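You operate a simulated robot arm through the tools that you are given. There is no shell and no other tool. Be economical: measure what you need, move in short steps, check, and stop when the job is done.

The job below is to be done with a simulated robot arm. You get a single attempt, and the scene is never put back.

Task
Stand the tall green plug beside the steel block. It goes on the side that lies toward x +1.0, y +0.0 (a direction in the base frame), with about 3 cm between them.

It is judged by the outcome, as a careful person would: the job done as asked, and still so three seconds after it is handed in. It fails if anything else is knocked over, pushed out of place, dropped, spilled or broken.

Robot
A 7-joint arm with a two-finger parallel gripper, fixed in place. Base frame: the origin is at the foot of the arm, x ahead of it, y to its left, z up; the work surface is at about z = 0. Readings come in cm, degrees, newtons and seconds.
With the tool pointing down near the work surface it reaches from about 22 to 58 cm from the base axis. Its first joint turns from -66.0 to 66.0 degrees. Payload 2.5 kg.
The TCP is the grasp point between the finger pads, 2.3 cm short of the fingertips. In the tool frame z runs along the fingers and y along their closing line. The gripper opens to 9.4 cm. The fingers are 3.8 cm wide and 1 cm thick; the gripper's body (5.4 by 9.6 cm) begins 3.9 cm behind the TCP.
Orientation is that of the tool frame in the base frame, as a unit quaternion [x, y, z, w]. With the fingers straight down and closing along the base's y, the tool's x points along the base's -x, its y along +y and its z along -z.

Tools
- The arm moves only by the tool send_rows. Its argument "deltas" is a list of rows, each an object (a shift or turn left out is 0, a gripper value left out holds the last) with "travel": the shift along the tool's x, y, z in units of 250 mm (1.0 is 250 mm), a list of three; "dr": the turn, a rotation vector about the tool's x, y, z in units of 120 degrees (1.0 is 120 degrees), a list of three; "grip": the closure in counts, from 0 (fully open) to 255 (shut). In form: [{"travel": [dx, dy, dz], "dr": [rx, ry, rz], "grip": grip}, ...]. A call has 1 to 8 rows; each row is the pose to reach, as a shift and turn from the pose commanded when the call began, along the tool's axes at that moment. A call with a number of a shift or a turn outside -1 to 1 is refused whole. Each row takes 0.2 s and may step no farther than 5 cm and 8.6 degrees from the row before; otherwise, or with a gripper value out of range, the whole call is refused. Where a pose cannot be reached the arm comes as near as it can. A force on the tool above 40 N (or 10 N above the force at the start of the call, whichever is more), or a blocked arm, ends the call early, and 0.2 s more pass. Each finger travels about 10.8 cm/s and halts on what it meets, pressing with about 40 N; the grip force reading is that of the motor and also rises with nothing between the fingers. The clock runs only during rows and for 0.2 s after the last one: add rows that repeat a pose to give the fingers time. The reply holds the time, the measured pose of the TCP, the force on the tool along the base axes, the opening and the grip force, in the units named above and with some noise, and new pictures: "views" is both (left out), scene, wrist or none.
- Cameras (640 x 400 px; columns grow to the right, rows downward): "scene" is fixed at [11.74, -41.03, 54.39]; the picture's right is [0.86, -0.50, 0.00], its down [-0.29, -0.50, -0.81] and it looks along [0.41, 0.70, -0.58] (base axes); focal length 363 px, centre (320, 200). "wrist" rides on the gripper at [-3.9, 0, -4.4] in the tool frame; the picture's right is [0.00, -1.00, 0.00], its down [0.97, 0.00, -0.24] and it looks along [0.24, 0.00, 0.97] (tool axes); focal length 218 px, centre (320, 200).
- locate(camera, pixels): for up to 12 pixels [column, row] of the newest picture of that camera ("zoom" is the newest enlarged one), the place [x, y, z] in the base frame of the surface seen there, good to about 0.3 cm, but the place of the scene camera against the robot may be out by one fixed shift of up to 1.2 cm in any direction. No time passes.
- enlarge(camera, box): a new picture of the part [left, top, right, bottom] of that camera's present view, enlarged. No time passes.
- finish_job(): hands the job in; it is judged then, once.

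Go step by step. Measure first, check grasps and placings, and put right what went wrong. The budget is 60 turns and 120 pictures, counting those below and the enlarged ones. Unless the task says otherwise, let go and move clear before handing in, and close with one line.

The tools are called after "Emit:" as name(argument=value, ...) on one line, values as JSON. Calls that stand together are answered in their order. send_rows: Moves the arm, as the interface text tells. Its arguments: {"type":"object","properties":{"deltas":{"type":"array"},"views":{"type":"string","enum":["both","scene","wrist","none"]}},"required":["deltas"]} The other tools are called the same way: locate (camera, pixels) gives the place of the surface under pixels of a picture; enlarge (camera, box) takes an enlarged picture of a part of a camera's view; finish_job () hands the job in.

At the start:

```text
time: 0.0
tcp_pos: [44.84, 0.5, 28.56]
tcp_rot: [0.0, 1.0, 0.0, 0.0]
ft_force: [-1.2, -0.2, 0.1]
gripper_width: 9.39
gripper_force: 0.1
```

scene: 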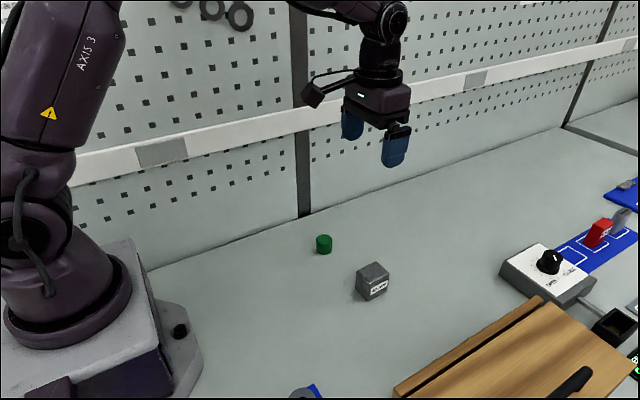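
wrist: 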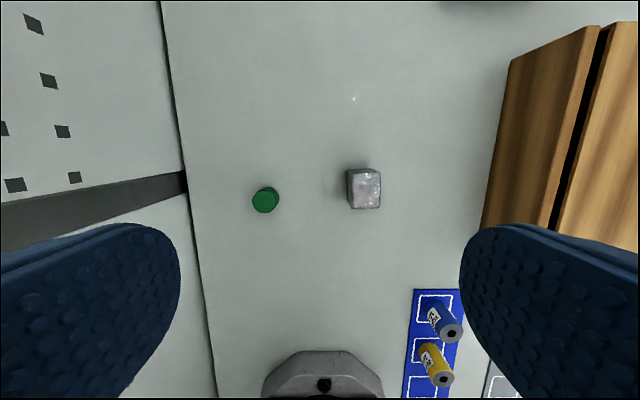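

The pictures show a green cylinder at scene (324,244) and the steel block at (372,281), plus something green at the right edge near (636,360). I'll enlarge and measure.

Emit:
enlarge(camera="scene", box=[280, 210, 420, 310])

Emit:
enlarge(camera="scene", box=[480, 170, 640, 400])

Emit:
locate(camera="wrist", pixels=[[262, 200], [275, 200], [253, 200], [348, 172], [366, 190], [352, 190], [380, 190], [366, 172], [366, 208], [300, 200], [270, 190]])

Emit:
locate(camera="scene", pixels=[[324, 238], [324, 252], [316, 246], [332, 246], [374, 268], [356, 289], [371, 300], [387, 290], [388, 275], [358, 272]])

```text
4.00 times, centred on (350, 260) of scene
```

zoom: 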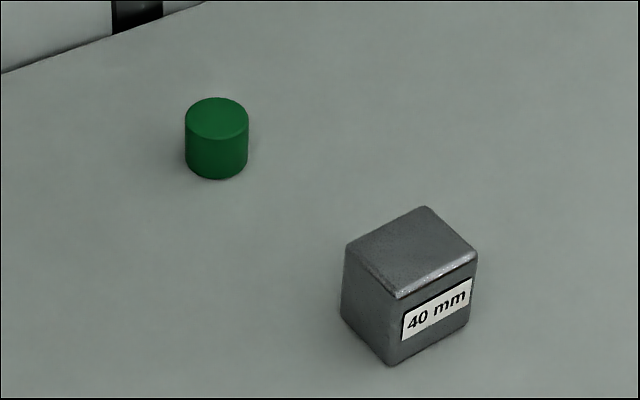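

```text
1.74 times, centred on (560, 285) of scene
```

zoom: 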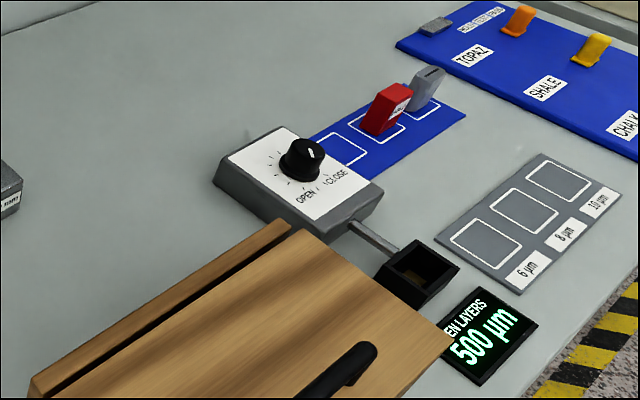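

```text
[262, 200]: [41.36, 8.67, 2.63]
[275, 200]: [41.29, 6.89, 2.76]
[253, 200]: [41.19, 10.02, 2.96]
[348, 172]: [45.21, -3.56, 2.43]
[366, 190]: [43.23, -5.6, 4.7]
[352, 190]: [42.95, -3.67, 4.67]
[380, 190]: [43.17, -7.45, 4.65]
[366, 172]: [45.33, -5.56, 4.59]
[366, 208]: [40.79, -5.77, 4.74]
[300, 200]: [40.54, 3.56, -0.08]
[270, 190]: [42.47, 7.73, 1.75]
```

```text
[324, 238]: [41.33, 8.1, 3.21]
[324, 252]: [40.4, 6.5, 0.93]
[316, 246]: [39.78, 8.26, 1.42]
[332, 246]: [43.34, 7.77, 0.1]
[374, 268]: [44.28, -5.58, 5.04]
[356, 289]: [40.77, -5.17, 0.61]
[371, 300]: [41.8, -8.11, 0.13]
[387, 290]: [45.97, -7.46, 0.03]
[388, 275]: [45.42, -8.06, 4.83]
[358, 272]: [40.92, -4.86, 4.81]
```

The visible green cylinder is about 2.6 cm wide and 2.8 cm high, not obviously "tall", so I'll check whether another green plug exists before acting.

Emit:
enlarge(camera="scene", box=[380, 280, 640, 400])

Emit:
enlarge(camera="wrist", box=[220, 140, 420, 265])

Emit:
send_rows(deltas=[{"travel": [0, 0.15, 0], "dr": [0, 0, 0]}, {"travel": [0, -0.0, 0]}, {"travel": [0, -0.2, -0.0]}, {"travel": [0, -0.4, 0]}, {"travel": [0, -0.6, 0]}, {"travel": [0, -0.75, 0]}, {"travel": [0, -0.75, 0]}])

```text
2.46 times, centred on (510, 340) of scene
```

zoom: 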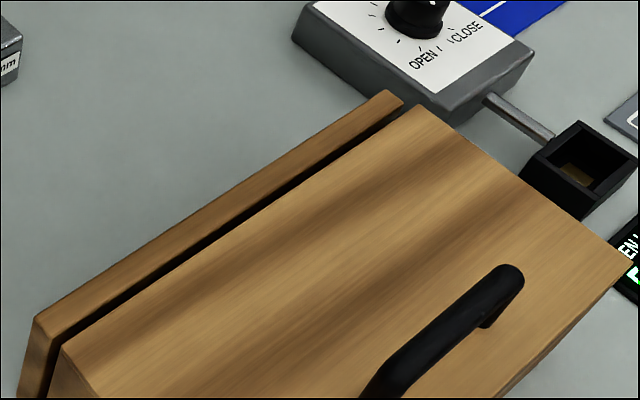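

```text
3.20 times, centred on (320, 202) of wrist
```

zoom: 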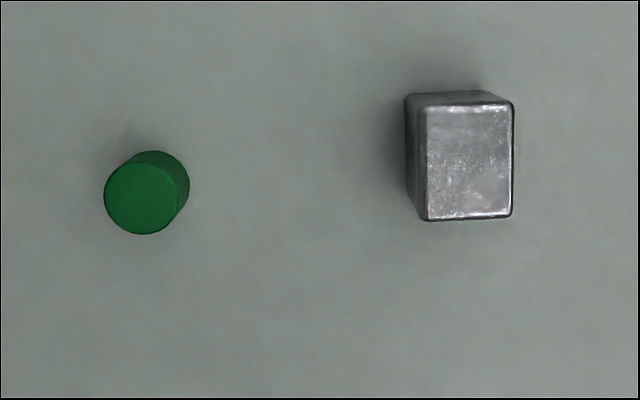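

```text
time: 1.6
tcp_pos: [44.79, -18.23, 28.58]
tcp_rot: [0.0, 1.0, -0.001, 0.0]
ft_force: [0.0, -0.6, -0.1]
gripper_width: 9.39
gripper_force: 0.1
```

scene: 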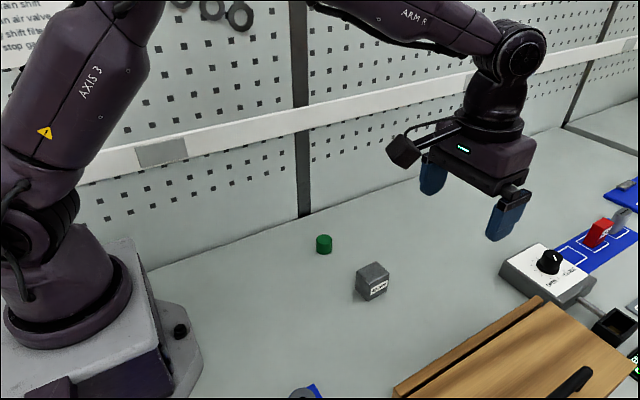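
wrist: 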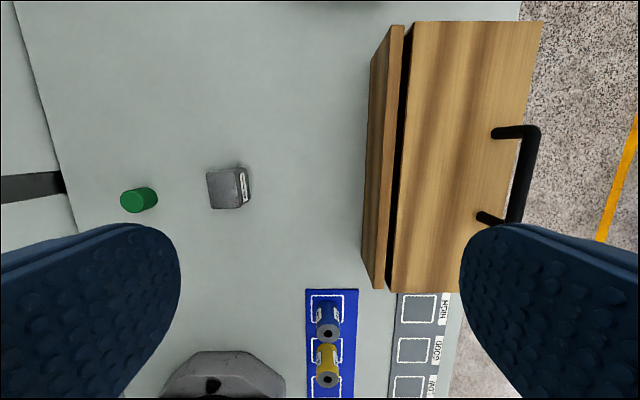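

No other green plug yet; the wooden box near wrist (440,150) has a dark gap at (395,150) and could hold one. I'll measure it and look inside.

Emit:
locate(camera="wrist", pixels=[[395, 40], [385, 150], [376, 280], [397, 150], [403, 60], [420, 40], [420, 270], [500, 150], [525, 170], [500, 280], [395, 200]])

Emit:
enlarge(camera="wrist", box=[350, 10, 550, 135])

Emit:
enlarge(camera="wrist", box=[280, 175, 480, 300])

```text
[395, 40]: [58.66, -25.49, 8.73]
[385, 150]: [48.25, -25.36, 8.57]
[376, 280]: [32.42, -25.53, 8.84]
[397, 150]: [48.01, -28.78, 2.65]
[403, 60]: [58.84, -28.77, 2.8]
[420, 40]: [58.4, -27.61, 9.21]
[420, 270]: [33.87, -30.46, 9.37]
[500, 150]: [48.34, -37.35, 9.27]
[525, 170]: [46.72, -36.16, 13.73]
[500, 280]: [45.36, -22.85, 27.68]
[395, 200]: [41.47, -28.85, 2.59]
```

```text
3.20 times, centred on (450, 72) of wrist
```

zoom: 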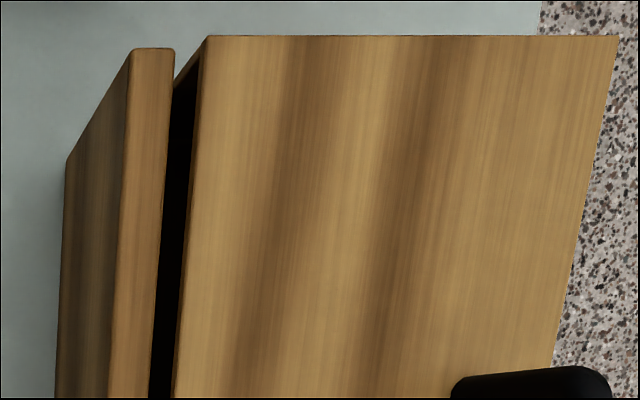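

```text
3.20 times, centred on (380, 238) of wrist
```

zoom: 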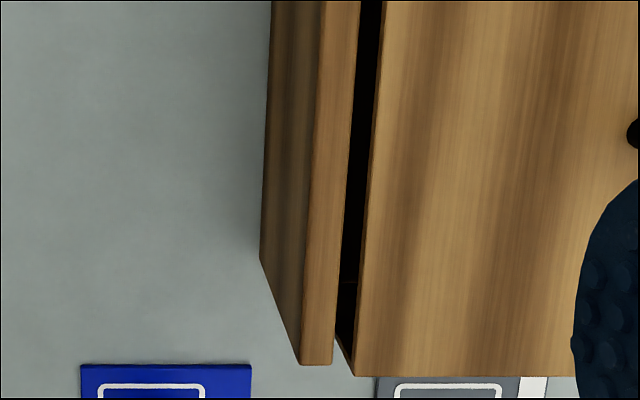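

The wooden box spans about x 32–59, y −25 to −45 with a lid (handle at z≈13.7) slid slightly open. I'll look straight into the gap from above.

Emit:
send_rows(deltas=[{"travel": [0, -0.18, 0]}, {"travel": [0, -0.36, 0]}, {"travel": [0, -0.36, 0]}])

```text
time: 2.4
tcp_pos: [44.86, -27.13, 28.74]
tcp_rot: [0.0, 1.0, 0.0, 0.0]
ft_force: [-0.7, 0.2, 1.4]
gripper_width: 9.42
gripper_force: 0.1
```

scene: 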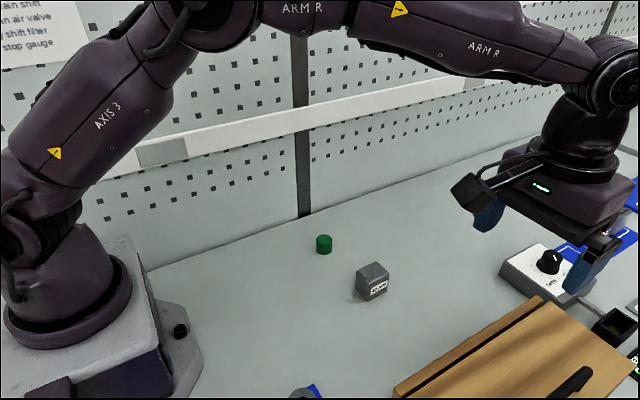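
wrist: 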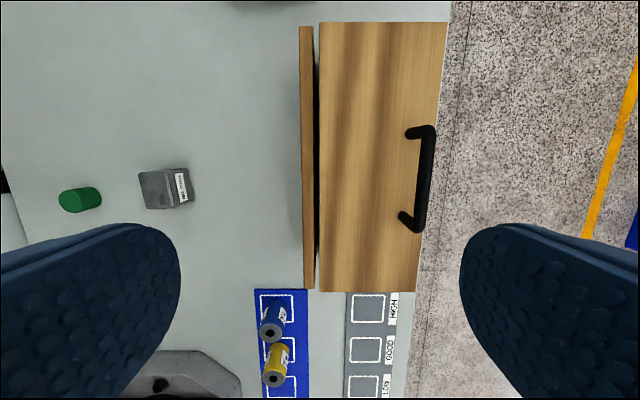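

The box looks like a cabinet whose front board (wrist 307,150) is slightly ajar; nothing visible in the gap. I'll tilt to survey the far side of the table for another green plug.

Emit:
send_rows(deltas=[{"travel": [0, 0.15, -0.02], "dr": [0, -0.07, 0]}, {"travel": [0, 0.3, -0.04], "dr": [0, -0.14, 0]}, {"travel": [0.05, 0.45, -0.06], "dr": [0, -0.21, 0]}, {"travel": [0.1, 0.55, -0.08], "dr": [0, -0.28, 0]}, {"travel": [0.15, 0.6, -0.1], "dr": [0, -0.35, 0]}, {"travel": [0.15, 0.6, -0.1], "dr": [0, -0.4, 0]}, {"travel": [0.15, 0.6, -0.1], "dr": [0, -0.4, 0]}])

```text
time: 4.0
tcp_pos: [41.13, -12.15, 31.09]
tcp_rot: [0.0, 0.913, 0.0, 0.407]
ft_force: [-0.1, 0.0, 0.8]
gripper_width: 9.41
gripper_force: 0.1
```

scene: 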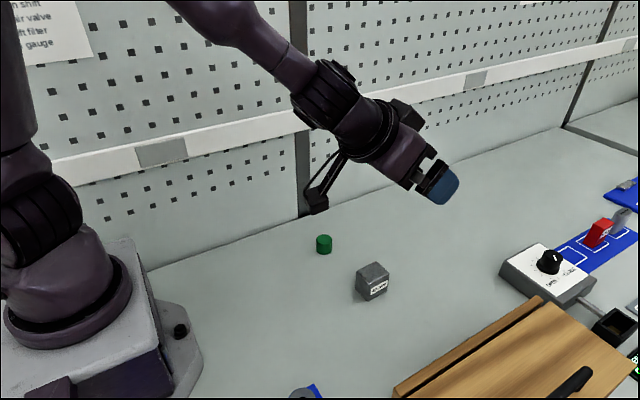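
wrist: 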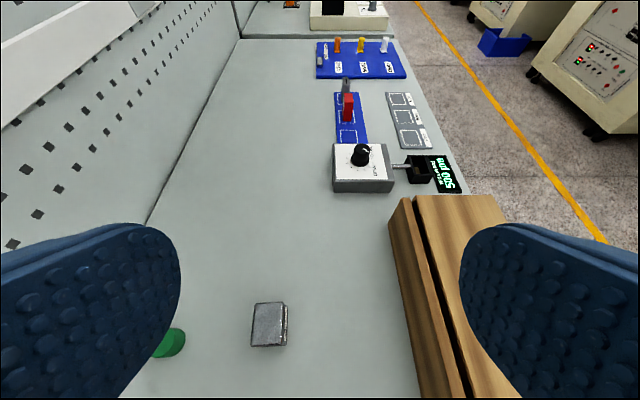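

No second green plug on the far table. The only hiding place is the wooden box, so I'll look at its near end obliquely to understand it.

Emit:
send_rows(deltas=[{"travel": [0.1, -0.15, -0.02]}, {"travel": [0.2, -0.3, -0.04]}, {"travel": [0.3, -0.45, -0.06]}, {"travel": [0.4, -0.6, -0.08]}, {"travel": [0.5, -0.75, -0.11]}, {"travel": [0.5, -0.75, -0.11]}])

```text
time: 5.4
tcp_pos: [30.47, -31.05, 23.68]
tcp_rot: [0.0, 0.914, 0.001, 0.407]
ft_force: [-0.1, 0.3, -0.3]
gripper_width: 9.38
gripper_force: 0.0
```

scene: 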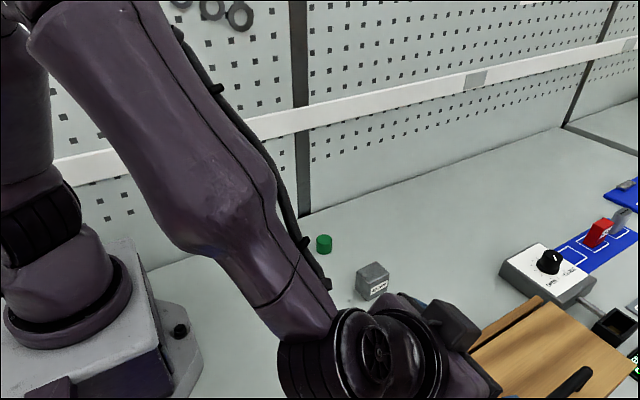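
wrist: 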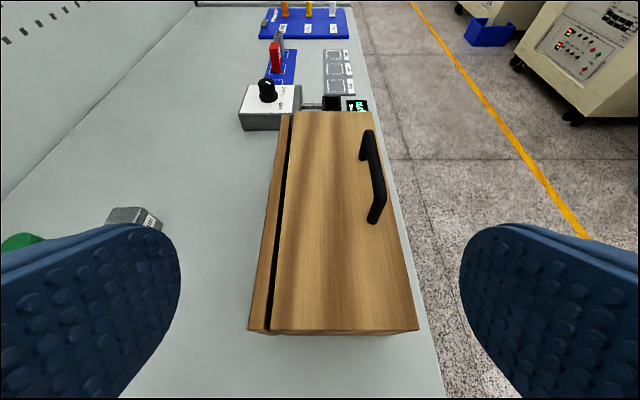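

The end face can't be seen from here. I'll go to the robot side of the box and look obliquely into the gap under its lid.

Emit:
send_rows(deltas=[{"travel": [-0.0, 0.15, 0], "dr": [0, 0.07, 0]}, {"travel": [-0.03, 0.3, 0.05], "dr": [0, 0.14, 0]}, {"travel": [-0.06, 0.45, 0.1], "dr": [0, 0.21, 0]}, {"travel": [-0.1, 0.6, 0.17], "dr": [0, 0.28, 0]}, {"travel": [-0.15, 0.72, 0.27], "dr": [0, 0.35, 0]}, {"travel": [-0.15, 0.76, 0.27], "dr": [0, 0.4, 0]}, {"travel": [-0.15, 0.76, 0.27], "dr": [0, 0.4, 0]}], views="none")

Emit:
send_rows(deltas=[{"dr": [0.07, 0, 0]}, {"dr": [0.14, 0, 0]}, {"dr": [0.21, 0, 0]}, {"dr": [0.28, 0, 0]}, {"dr": [0.3, 0, 0]}, {"dr": [0.3, 0, 0]}], views="wrist")

```text
time: 7.0
tcp_pos: [38.15, -11.96, 21.92]
tcp_rot: [-0.001, 1.0, 0.0, -0.001]
ft_force: [-0.5, 0.0, 0.0]
gripper_width: 9.42
gripper_force: 0.0
```

```text
time: 8.4
tcp_pos: [38.16, -12.02, 21.76]
tcp_rot: [-0.001, 0.951, -0.31, -0.001]
ft_force: [-0.6, 0.4, 0.5]
gripper_width: 9.4
gripper_force: 0.1
```

wrist: 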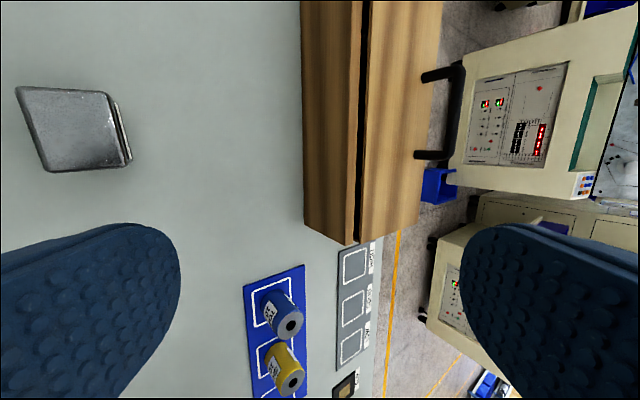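

Emit:
enlarge(camera="wrist", box=[290, 150, 450, 250])

Emit:
enlarge(camera="wrist", box=[290, 0, 450, 100])

Emit:
locate(camera="wrist", pixels=[[354, 236], [344, 230], [306, 220], [366, 100], [362, 100], [350, 100], [380, 100], [430, 100], [430, 75], [344, 385]])

```text
4.00 times, centred on (370, 200) of wrist
```

zoom: 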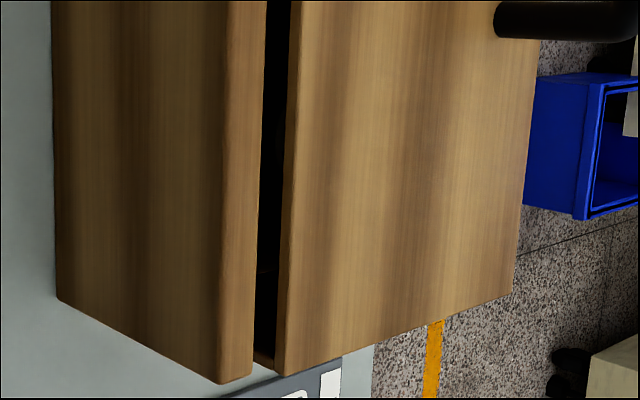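

```text
4.00 times, centred on (370, 50) of wrist
```

zoom: 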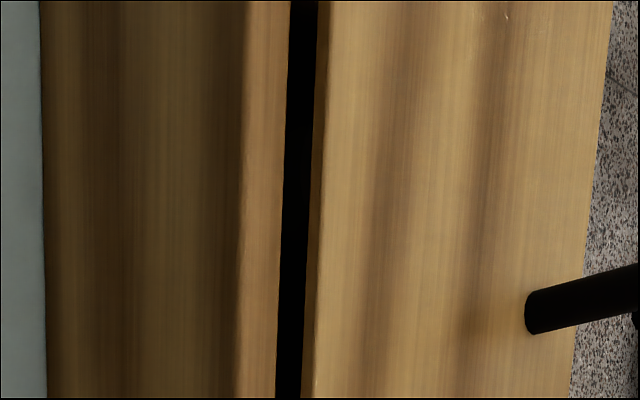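

```text
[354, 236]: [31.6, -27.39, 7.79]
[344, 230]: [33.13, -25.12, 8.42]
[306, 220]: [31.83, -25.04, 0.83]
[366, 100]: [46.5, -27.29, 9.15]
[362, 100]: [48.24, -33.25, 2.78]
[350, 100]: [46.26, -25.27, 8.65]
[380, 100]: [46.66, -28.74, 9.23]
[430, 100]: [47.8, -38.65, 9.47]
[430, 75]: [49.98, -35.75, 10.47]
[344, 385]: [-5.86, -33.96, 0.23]
```

The gap reveals a dark, hollow interior (floor at z≈2.7 at y≈−33). I'll probe depth along the gap to see whether something stands inside.

Emit:
locate(camera="wrist", pixels=[[365, 5], [364, 25], [363, 45], [362, 65], [362, 85], [361, 105], [360, 125], [360, 145], [359, 165], [358, 185], [357, 205], [356, 225]])

Emit:
enlarge(camera="wrist", box=[340, 175, 380, 200])

```text
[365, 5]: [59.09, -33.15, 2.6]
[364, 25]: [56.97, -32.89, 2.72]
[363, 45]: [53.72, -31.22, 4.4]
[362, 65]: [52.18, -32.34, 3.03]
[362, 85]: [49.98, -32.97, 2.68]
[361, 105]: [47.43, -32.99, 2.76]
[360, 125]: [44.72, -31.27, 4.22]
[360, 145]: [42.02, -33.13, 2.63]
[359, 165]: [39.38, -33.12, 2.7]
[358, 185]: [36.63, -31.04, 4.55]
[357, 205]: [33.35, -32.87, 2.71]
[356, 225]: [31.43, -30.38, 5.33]
```

```text
16.00 times, centred on (360, 188) of wrist
```

zoom: 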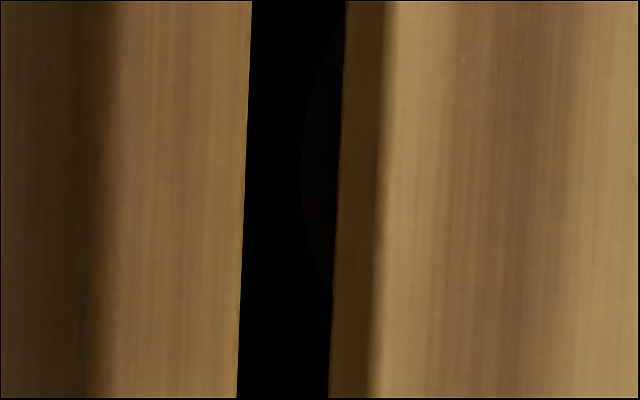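

There are things inside: depth probes at x≈36.6, 44.7 and 53.7 hit z≈4.4, and a faint round outline appears at (360,188). I'll enlarge all three spots.

Emit:
enlarge(camera="wrist", box=[354, 115, 370, 125])

Emit:
enlarge(camera="wrist", box=[350, 30, 382, 50])

Emit:
enlarge(camera="wrist", box=[352, 180, 368, 190])

```text
16.00 times, centred on (362, 120) of wrist
```

zoom: 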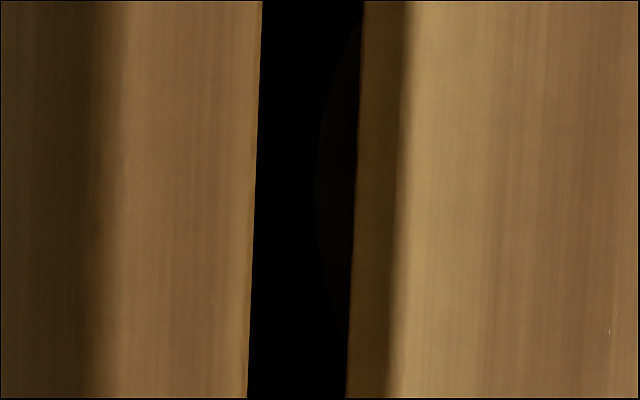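

```text
16.00 times, centred on (366, 40) of wrist
```

zoom: 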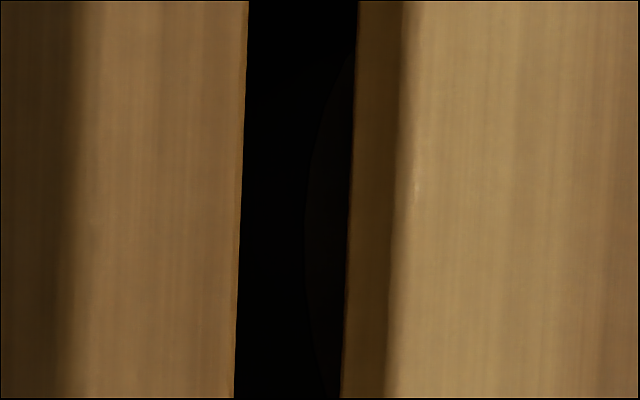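

```text
16.00 times, centred on (360, 185) of wrist
```

zoom: 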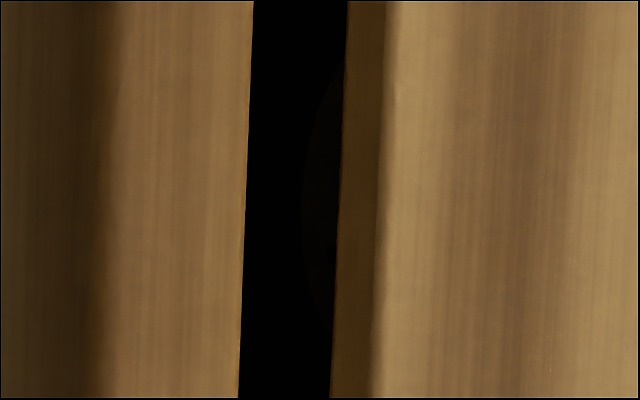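

The visible green plug measures about 3.4 cm across and 2.8 cm high, so it's a short one; the tall one is likely in the box, where three round objects stand. I'll look at the box's near end to learn how it opens.

Emit:
send_rows(deltas=[{"dr": [-0.07, 0, 0]}, {"dr": [-0.14, 0, 0]}, {"dr": [-0.21, 0, 0]}, {"dr": [-0.28, 0, 0]}, {"dr": [-0.3, 0, 0]}], views="none")

Emit:
send_rows(deltas=[{"travel": [0.093, -0.12, 0.053], "dr": [0, -0.066, 0]}, {"travel": [0.187, -0.24, 0.107], "dr": [0, -0.133, 0]}, {"travel": [0.28, -0.36, 0.16], "dr": [0, -0.2, 0]}, {"travel": [0.373, -0.48, 0.213], "dr": [0, -0.267, 0]}, {"travel": [0.467, -0.6, 0.267], "dr": [0, -0.333, 0]}, {"travel": [0.56, -0.72, 0.32], "dr": [0, -0.4, 0]}, {"travel": [0.56, -0.72, 0.32], "dr": [0, -0.4, 0]}], views="wrist")

```text
time: 9.6
tcp_pos: [38.15, -11.98, 21.92]
tcp_rot: [0.0, 1.0, 0.001, -0.001]
ft_force: [0.5, -0.1, -0.6]
gripper_width: 9.39
gripper_force: 0.0
```

```text
time: 11.2
tcp_pos: [24.17, -29.99, 13.84]
tcp_rot: [0.001, 0.913, -0.001, 0.407]
ft_force: [-0.4, 0.3, 0.3]
gripper_width: 9.38
gripper_force: 0.0
```

wrist: 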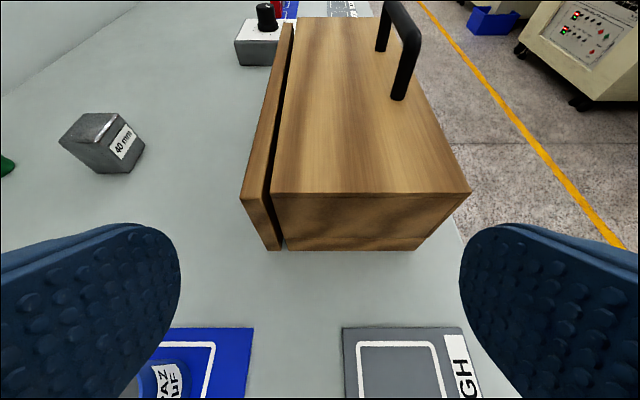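

It's a cabinet with a drawer whose front board (wrist 262,200) is ajar toward the robot side. I'll measure the gap closely.

Emit:
enlarge(camera="wrist", box=[225, 165, 321, 225])

Emit:
locate(camera="zoom", pixels=[[120, 200], [225, 205], [325, 200], [170, 225], [310, 150], [330, 300], [115, 180], [210, 180], [290, 100], [335, 170], [345, 250], [600, 180]])

```text
6.67 times, centred on (273, 195) of wrist
```

zoom: 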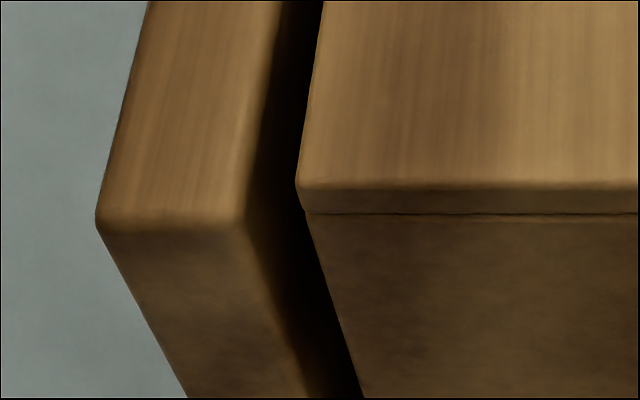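

```text
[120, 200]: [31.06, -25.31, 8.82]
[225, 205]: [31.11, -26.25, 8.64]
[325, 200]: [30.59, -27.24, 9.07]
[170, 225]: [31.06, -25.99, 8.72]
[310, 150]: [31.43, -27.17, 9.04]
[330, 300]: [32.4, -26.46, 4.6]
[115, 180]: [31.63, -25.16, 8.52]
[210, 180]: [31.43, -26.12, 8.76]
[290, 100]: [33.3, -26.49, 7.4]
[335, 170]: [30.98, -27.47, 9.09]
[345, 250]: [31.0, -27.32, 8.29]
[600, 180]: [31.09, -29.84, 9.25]
```

The front board stands only ~0.6 cm from the cabinet, too narrow for a 1 cm finger; but the top panel shows a seam and carries a handle, so it may be a lid. I'll inspect the seam at the other corner and the handle.

Emit:
enlarge(camera="wrist", box=[390, 150, 486, 210])

Emit:
enlarge(camera="wrist", box=[350, 0, 446, 120])

Emit:
locate(camera="wrist", pixels=[[398, 97], [398, 80], [408, 70], [416, 40], [414, 33], [400, 15], [390, 3], [379, 48], [382, 20], [468, 190], [375, 22], [372, 17]])

```text
6.67 times, centred on (438, 180) of wrist
```

zoom: 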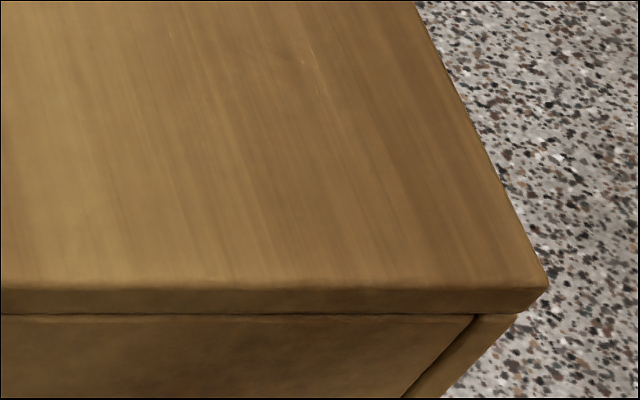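

```text
3.33 times, centred on (398, 60) of wrist
```

zoom: 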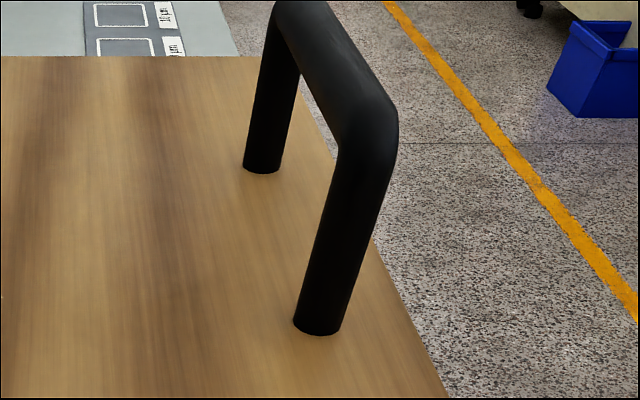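

```text
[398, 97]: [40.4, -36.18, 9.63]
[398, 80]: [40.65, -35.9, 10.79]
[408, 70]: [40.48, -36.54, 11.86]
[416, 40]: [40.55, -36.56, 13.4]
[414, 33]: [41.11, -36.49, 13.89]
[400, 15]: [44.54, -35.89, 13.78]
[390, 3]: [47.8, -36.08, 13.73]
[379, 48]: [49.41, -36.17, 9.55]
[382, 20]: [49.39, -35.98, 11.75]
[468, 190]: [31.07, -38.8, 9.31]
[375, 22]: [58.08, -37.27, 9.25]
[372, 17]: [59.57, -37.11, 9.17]
```

The cabinet is panelled: walls y −27.1 to −38.9, handle bar at x 40–50, y −36.2, z 13.2. I'll go above the handle to test gently whether the top is a lid.

Emit:
send_rows(deltas=[{"travel": [-0.1, 0, -0.03], "dr": [0, 0.066, 0]}, {"travel": [-0.2, 0, -0.05], "dr": [0, 0.133, 0]}, {"travel": [-0.3, 0, -0.07], "dr": [0, 0.2, 0]}, {"travel": [-0.4, 0, -0.09], "dr": [0, 0.267, 0]}, {"travel": [-0.45, 0, -0.1], "dr": [0, 0.333, 0]}, {"travel": [-0.45, 0, -0.1], "dr": [0, 0.4, 0]}, {"travel": [-0.45, 0, -0.1], "dr": [0, 0.4, 0]}], views="none")

Emit:
send_rows(deltas=[{"travel": [-0.14, -0.062, 0.03]}, {"travel": [-0.28, -0.124, 0.06]}, {"travel": [-0.42, -0.186, 0.09]}, {"travel": [-0.54, -0.248, 0.12]}, {"travel": [-0.54, -0.248, 0.12]}], views="both")

```text
time: 12.8
tcp_pos: [29.84, -29.98, 23.94]
tcp_rot: [0.0, 1.0, 0.001, -0.001]
ft_force: [0.6, 0.7, -0.1]
gripper_width: 9.39
gripper_force: 0.0
```

```text
time: 14.0
tcp_pos: [43.4, -36.15, 20.92]
tcp_rot: [0.001, 1.0, 0.0, 0.0]
ft_force: [0.1, -0.2, -0.2]
gripper_width: 9.41
gripper_force: 0.1
```

scene: 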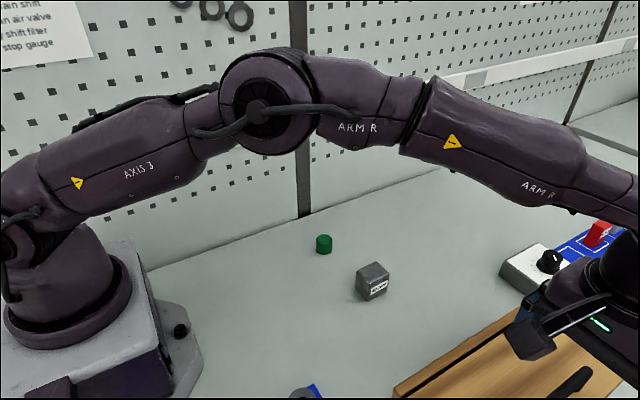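
wrist: 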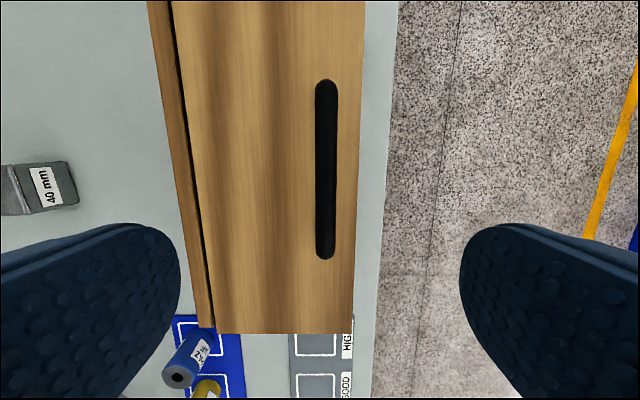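

The handle (326,170) is centred under the fingers. I'll descend to z≈12.8 and close on the bar.

Emit:
send_rows(deltas=[{"travel": [0, -0.008, 0.12]}, {"travel": [0, -0.008, 0.24]}, {"travel": [0, -0.008, 0.324]}, {"travel": [0, -0.008, 0.324]}, {"travel": [0, -0.008, 0.324], "grip": 255}, {"travel": [0, -0.008, 0.324], "grip": 255}, {"travel": [0, -0.008, 0.324], "grip": 255}, {"travel": [0, -0.008, 0.324], "grip": 255}], views="wrist")

```text
time: 15.8
tcp_pos: [43.33, -36.45, 12.92]
tcp_rot: [0.001, 1.0, -0.002, 0.0]
ft_force: [3.3, -10.0, 1.4]
gripper_width: 1.14
gripper_force: 45.0
```

wrist: 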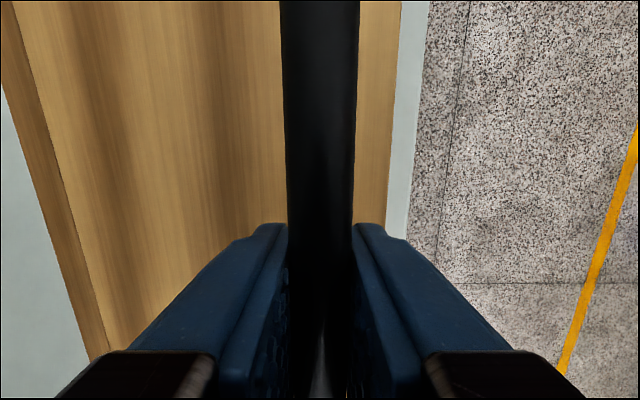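

Bar gripped (width 1.14). I'll lift gently by about 1 cm and watch the force.

Emit:
send_rows(deltas=[{"travel": [0, 0, -0.01]}, {"travel": [0, 0, -0.02]}, {"travel": [0, 0, -0.03]}, {"travel": [0, 0, -0.04]}], views="both")

```text
time: 16.8
tcp_pos: [43.38, -36.23, 13.72]
tcp_rot: [-0.001, 1.0, 0.003, -0.002]
ft_force: [-0.2, 3.7, -15.6]
gripper_width: 1.18
gripper_force: 45.3
```

scene: 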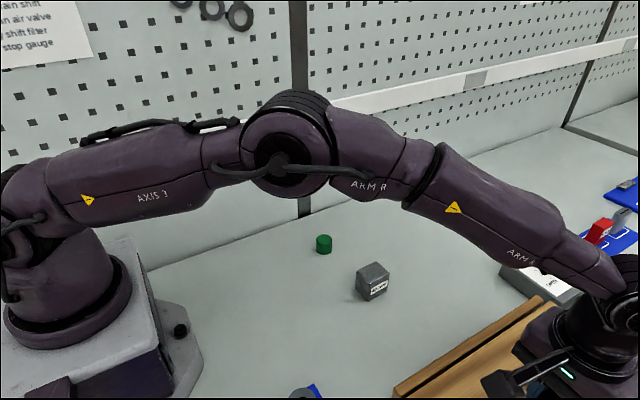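
wrist: 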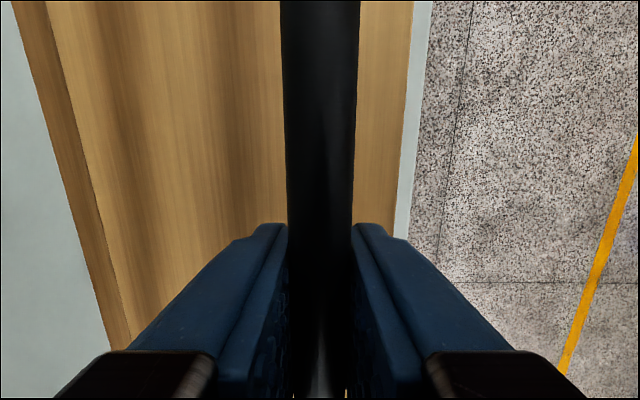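

The handle rose 0.8 cm at ~15 N, and the view of the board/top edge changed (around (75,200)). I'll measure whether only the top panel moved.

Emit:
locate(camera="wrist", pixels=[[60, 200], [80, 200], [100, 200], [180, 150], [260, 150], [380, 150], [402, 150], [40, 60], [60, 60], [200, 60]])

Emit:
enlarge(camera="wrist", box=[10, 100, 170, 200])

Emit:
enlarge(camera="scene", box=[380, 260, 640, 400])

```text
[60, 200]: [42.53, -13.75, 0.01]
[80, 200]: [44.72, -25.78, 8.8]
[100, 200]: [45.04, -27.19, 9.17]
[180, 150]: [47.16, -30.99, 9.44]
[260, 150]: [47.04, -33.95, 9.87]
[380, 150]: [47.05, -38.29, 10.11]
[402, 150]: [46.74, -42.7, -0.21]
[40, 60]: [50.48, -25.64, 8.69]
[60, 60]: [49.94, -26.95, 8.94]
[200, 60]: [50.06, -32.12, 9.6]
```

```text
4.00 times, centred on (90, 150) of wrist
```

zoom: 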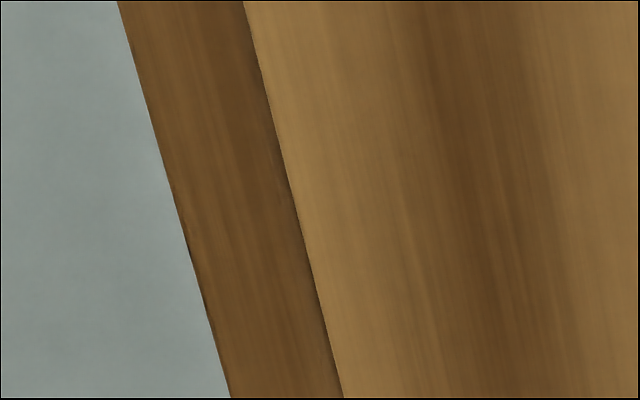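

```text
2.46 times, centred on (510, 330) of scene
```

zoom: 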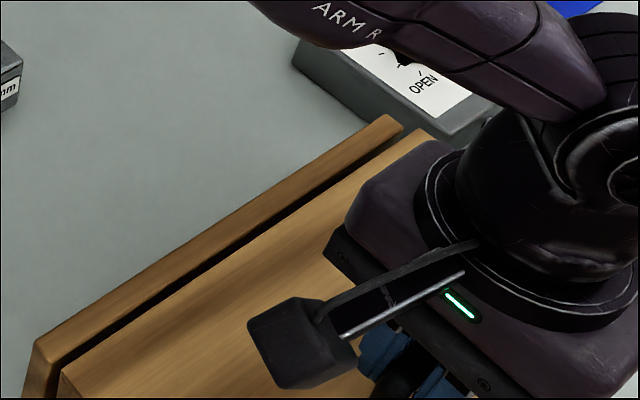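

The top panel tilts about its +y edge (z 9.17 at y −27.2, z 10.1 at y −38.3) while the board is unmoved: a lid hinged along y≈−27. I'll swing it open along its arc, rolling the tool with it.

Emit:
send_rows(deltas=[{"travel": [0, 0.018, -0.022], "dr": [0.033, 0, 0]}, {"travel": [0, 0.036, -0.044], "dr": [0.0667, 0, 0]}, {"travel": [0, 0.054, -0.066], "dr": [0.1, 0, 0]}, {"travel": [0, 0.072, -0.088], "dr": [0.1333, 0, 0]}, {"travel": [0, 0.093, -0.108], "dr": [0.1667, 0, 0]}, {"travel": [0, 0.114, -0.127], "dr": [0.2, 0, 0]}], views="both")

```text
time: 18.2
tcp_pos: [43.34, -33.62, 17.03]
tcp_rot: [0.001, 0.978, -0.209, 0.0]
ft_force: [-7.6, 0.0, -2.1]
gripper_width: 1.15
gripper_force: 44.8
```

scene: 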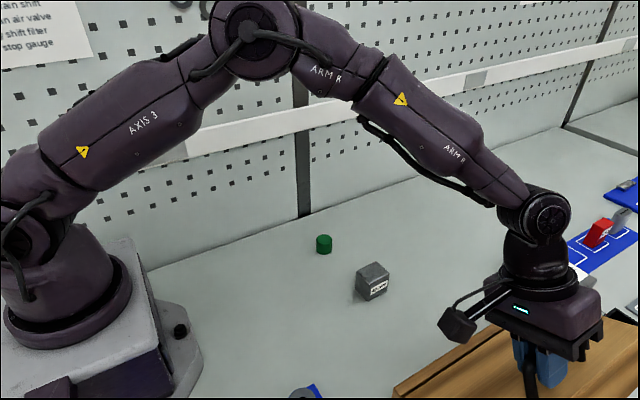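
wrist: 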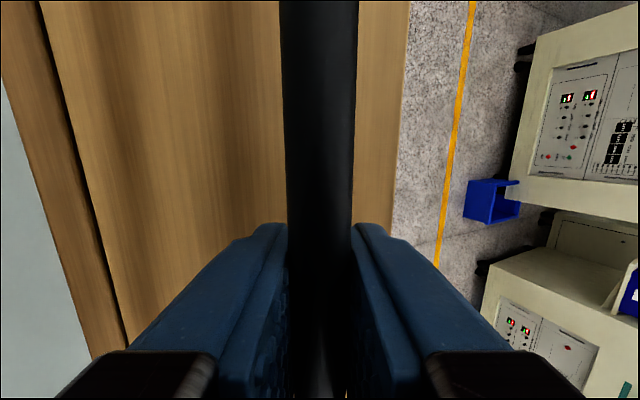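

The top follows smoothly with little force. I'll check the lid plane and the board once before going on.

Emit:
locate(camera="wrist", pixels=[[20, 100], [45, 150], [85, 150], [180, 100], [260, 100], [390, 100], [403, 100], [415, 100]])

Emit:
enlarge(camera="scene", box=[380, 280, 640, 400])

```text
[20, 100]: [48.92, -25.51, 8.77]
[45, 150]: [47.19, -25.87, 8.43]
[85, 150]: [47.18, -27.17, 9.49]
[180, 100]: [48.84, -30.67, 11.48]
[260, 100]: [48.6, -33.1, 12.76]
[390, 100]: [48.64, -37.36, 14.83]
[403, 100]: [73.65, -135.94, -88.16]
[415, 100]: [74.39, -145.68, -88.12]
```

```text
2.46 times, centred on (510, 340) of scene
```

zoom: 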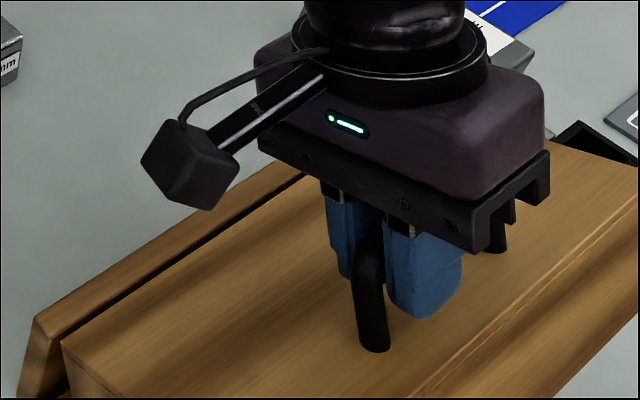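

Below the lid's edge in the scene zoom (520,340) there is wood directly; I must make sure it isn't the whole cabinet tipping.

Emit:
locate(camera="zoom", pixels=[[540, 260], [550, 300], [555, 320], [570, 340], [590, 370], [620, 390], [630, 300], [480, 380], [75, 350], [45, 330], [60, 395], [90, 390]])

Emit:
enlarge(camera="scene", box=[544, 340, 640, 400])

```text
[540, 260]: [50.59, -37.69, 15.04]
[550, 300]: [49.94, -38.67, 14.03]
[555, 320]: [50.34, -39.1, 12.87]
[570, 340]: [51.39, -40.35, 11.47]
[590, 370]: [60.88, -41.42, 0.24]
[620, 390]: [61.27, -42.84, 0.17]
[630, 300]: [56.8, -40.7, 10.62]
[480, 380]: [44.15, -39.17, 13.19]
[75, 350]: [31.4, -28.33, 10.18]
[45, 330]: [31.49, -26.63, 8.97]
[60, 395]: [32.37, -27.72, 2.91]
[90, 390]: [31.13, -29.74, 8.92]
```

```text
6.67 times, centred on (592, 370) of scene
```

zoom: 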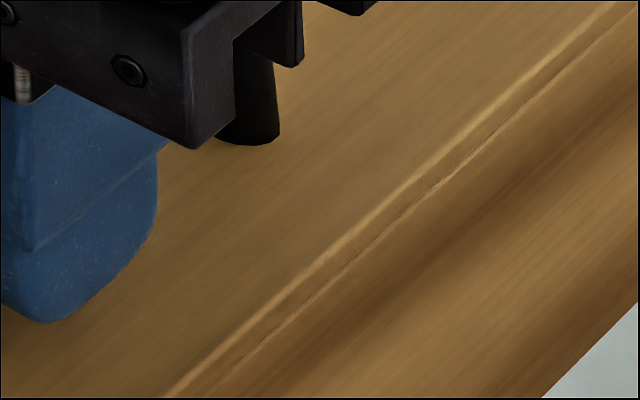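

The wall hangs from the top: it's a flip-up hood (top, back and ends) hinged at the top front edge, moving freely. I'll continue the arc to about 60° open.

Emit:
send_rows(deltas=[{"travel": [0, 0.032, -0.049], "dr": [0.0667, 0, 0]}, {"travel": [0, 0.068, -0.094], "dr": [0.133, 0, 0]}, {"travel": [0, 0.11, -0.133], "dr": [0.2, 0, 0]}, {"travel": [0, 0.157, -0.166], "dr": [0.267, 0, 0]}, {"travel": [0, 0.157, -0.166], "dr": [0.267, 0, 0]}], views="both")

```text
time: 19.4
tcp_pos: [43.45, -28.32, 19.57]
tcp_rot: [0.002, 0.881, -0.473, 0.001]
ft_force: [-5.1, -5.7, 33.8]
gripper_width: 1.15
gripper_force: 45.2
```

scene: 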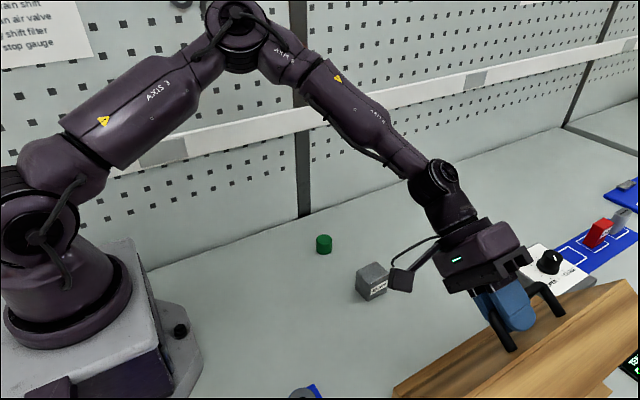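
wrist: 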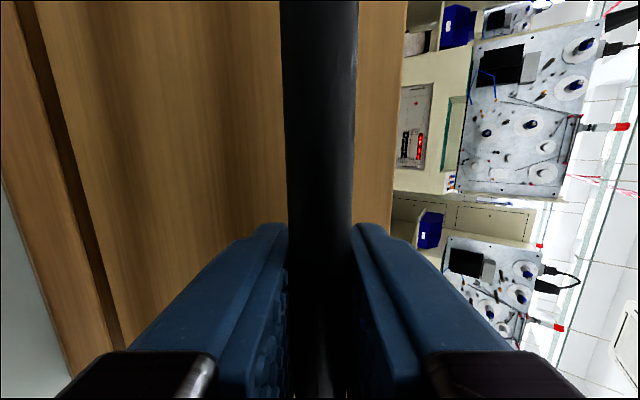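

Fitting the path gives the hinge at y≈−26.5, z≈9.0, radius 10.75. I'll continue on the corrected arc toward ~90° open.

Emit:
send_rows(deltas=[{"travel": [0, 0.008, -0.04], "dr": [0.033, 0, 0]}, {"travel": [0, 0.017, -0.06], "dr": [0.067, 0, 0]}, {"travel": [0, 0.034, -0.085], "dr": [0.1, 0, 0]}, {"travel": [0, 0.052, -0.109], "dr": [0.133, 0, 0]}, {"travel": [0, 0.073, -0.131], "dr": [0.167, 0, 0]}, {"travel": [0, 0.094, -0.152], "dr": [0.2, 0, 0]}, {"travel": [0, 0.094, -0.152], "dr": [0.2, 0, 0]}], views="both")

```text
time: 21.0
tcp_pos: [43.4, -23.82, 19.39]
tcp_rot: [-0.001, 0.767, -0.642, 0.0]
ft_force: [7.1, -0.6, 6.3]
gripper_width: 1.15
gripper_force: 45.1
```

scene: 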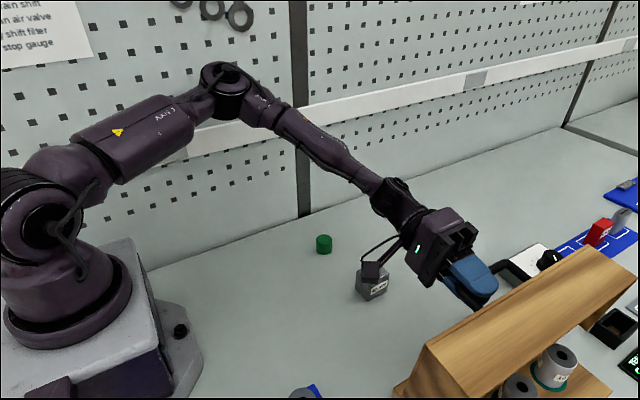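
wrist: 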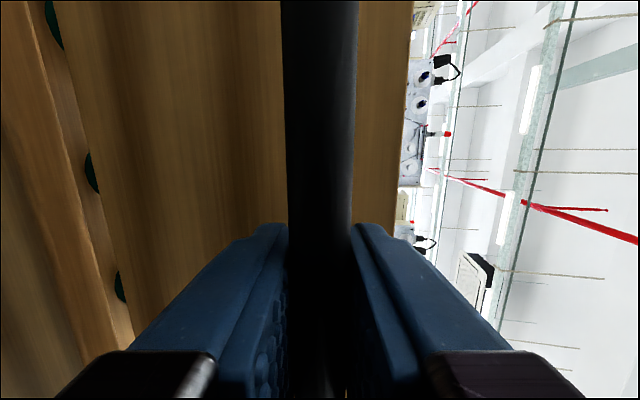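

The hood is open ~82° and objects show inside: grey cylinders with green lower rings at scene (520,385) and (555,365). I'll enlarge and measure.

Emit:
enlarge(camera="scene", box=[480, 300, 640, 400])

Emit:
locate(camera="zoom", pixels=[[330, 220], [300, 190], [270, 290], [310, 340], [160, 360], [380, 320], [450, 200], [400, 60]])

Emit:
enlarge(camera="wrist", box=[0, 0, 160, 320])

```text
4.00 times, centred on (560, 350) of scene
```

zoom: 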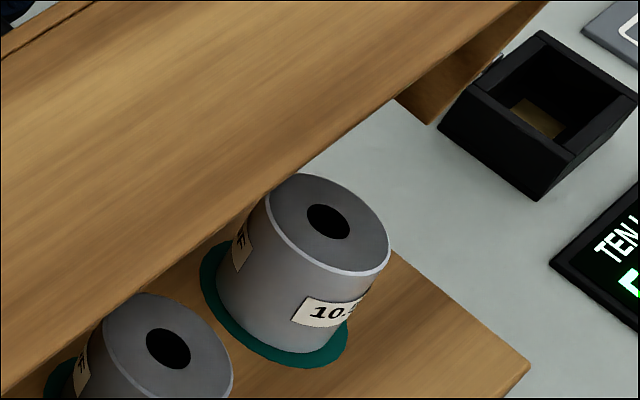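

```text
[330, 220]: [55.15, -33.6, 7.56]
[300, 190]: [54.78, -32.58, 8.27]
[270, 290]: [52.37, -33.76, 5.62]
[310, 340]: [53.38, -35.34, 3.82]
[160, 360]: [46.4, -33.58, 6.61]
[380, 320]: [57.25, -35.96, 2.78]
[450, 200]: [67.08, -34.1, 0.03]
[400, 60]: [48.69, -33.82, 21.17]
```

```text
1.25 times, centred on (80, 160) of wrist
```

zoom: 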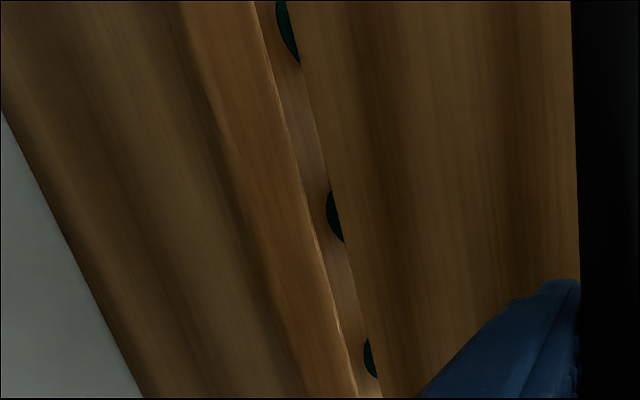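

Inside are only grey labelled weights on green pads, no plug. I'll swing the hood shut again along the same arc.

Emit:
send_rows(deltas=[{"travel": [0, -0.0204, 0.0564], "dr": [-0.0667, 0, 0]}, {"travel": [0, -0.0328, 0.1152], "dr": [-0.1333, 0, 0]}, {"travel": [0, -0.0376, 0.1752], "dr": [-0.2, 0, 0]}, {"travel": [0, -0.0328, 0.2348], "dr": [-0.2667, 0, 0]}, {"travel": [0, -0.0204, 0.2932], "dr": [-0.3333, 0, 0]}, {"travel": [0, 0, 0.35], "dr": [-0.4, 0, 0]}, {"travel": [0, 0.028, 0.4028], "dr": [-0.4667, 0, 0]}, {"travel": [0, 0.028, 0.4028], "dr": [-0.4667, 0, 0]}], views="scene")

```text
time: 22.8
tcp_pos: [43.43, -33.76, 17.13]
tcp_rot: [0.0, 0.978, -0.208, 0.002]
ft_force: [9.2, -12.4, 10.9]
gripper_width: 1.14
gripper_force: 45.0
```

scene: 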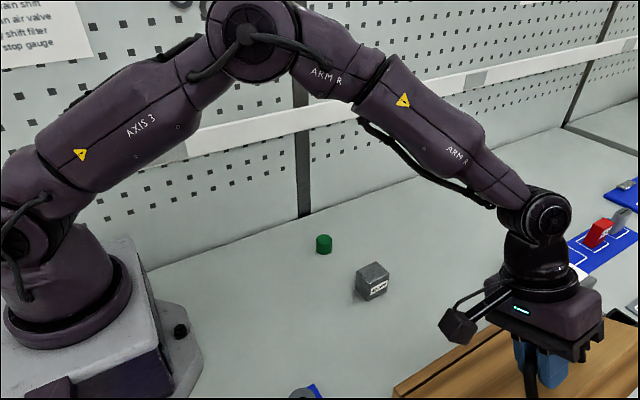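

Following the arc; I'll close the last 25°.

Emit:
send_rows(deltas=[{"travel": [0, -0.0204, 0.0564], "dr": [-0.0667, 0, 0]}, {"travel": [0, -0.0332, 0.1152], "dr": [-0.1333, 0, 0]}, {"travel": [0, -0.0368, 0.16], "dr": [-0.1833, 0, 0]}, {"travel": [0, -0.0368, 0.18], "dr": [-0.2, 0, 0]}, {"travel": [0, -0.0368, 0.194], "dr": [-0.2, 0, 0]}, {"travel": [0, -0.0368, 0.194], "dr": [-0.2, 0, 0]}], views="wrist")

```text
time: 24.2
tcp_pos: [43.41, -36.52, 13.09]
tcp_rot: [0.001, 1.0, -0.001, 0.0]
ft_force: [-0.2, -17.5, 9.8]
gripper_width: 1.14
gripper_force: 45.0
```

wrist: 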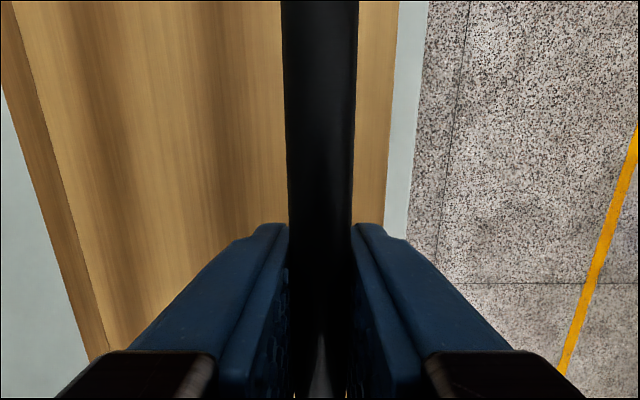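

The hood is pressing down on its stop (+9.8 N). I'll release, rise, and check it's flat.

Emit:
send_rows(deltas=[{"grip": 0}, {"grip": 0}, {"grip": 0}, {"travel": [0, 0, -0.16], "grip": 0}, {"travel": [0, 0, -0.32], "grip": 0}, {"travel": [0.15, 0.05, -0.44], "grip": 0}, {"travel": [0.25, 0.15, -0.48], "grip": 0}, {"travel": [0.25, 0.15, -0.48], "grip": 0}], views="wrist")

Emit:
locate(camera="wrist", pixels=[[220, 100], [250, 100], [300, 100], [380, 100], [330, 200], [250, 200], [215, 100], [205, 100]])

```text
time: 26.0
tcp_pos: [37.02, -32.71, 24.88]
tcp_rot: [0.0, 1.0, 0.001, 0.0]
ft_force: [0.0, 0.2, 0.3]
gripper_width: 9.42
gripper_force: 0.0
```

wrist: 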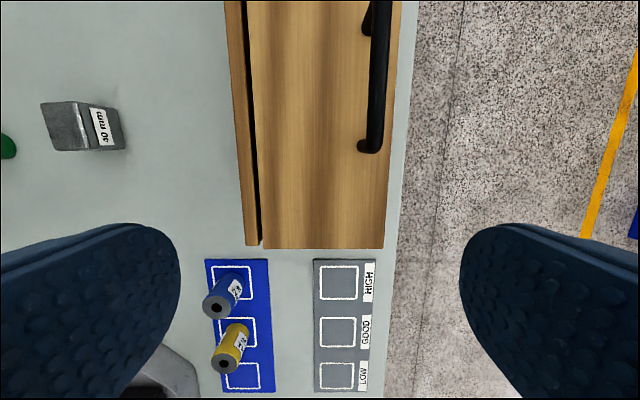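

```text
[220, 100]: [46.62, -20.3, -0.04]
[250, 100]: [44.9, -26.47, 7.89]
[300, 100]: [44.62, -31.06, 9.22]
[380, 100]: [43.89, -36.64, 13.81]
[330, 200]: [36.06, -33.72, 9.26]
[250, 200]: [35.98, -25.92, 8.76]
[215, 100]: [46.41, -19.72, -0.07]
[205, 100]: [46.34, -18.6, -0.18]
```

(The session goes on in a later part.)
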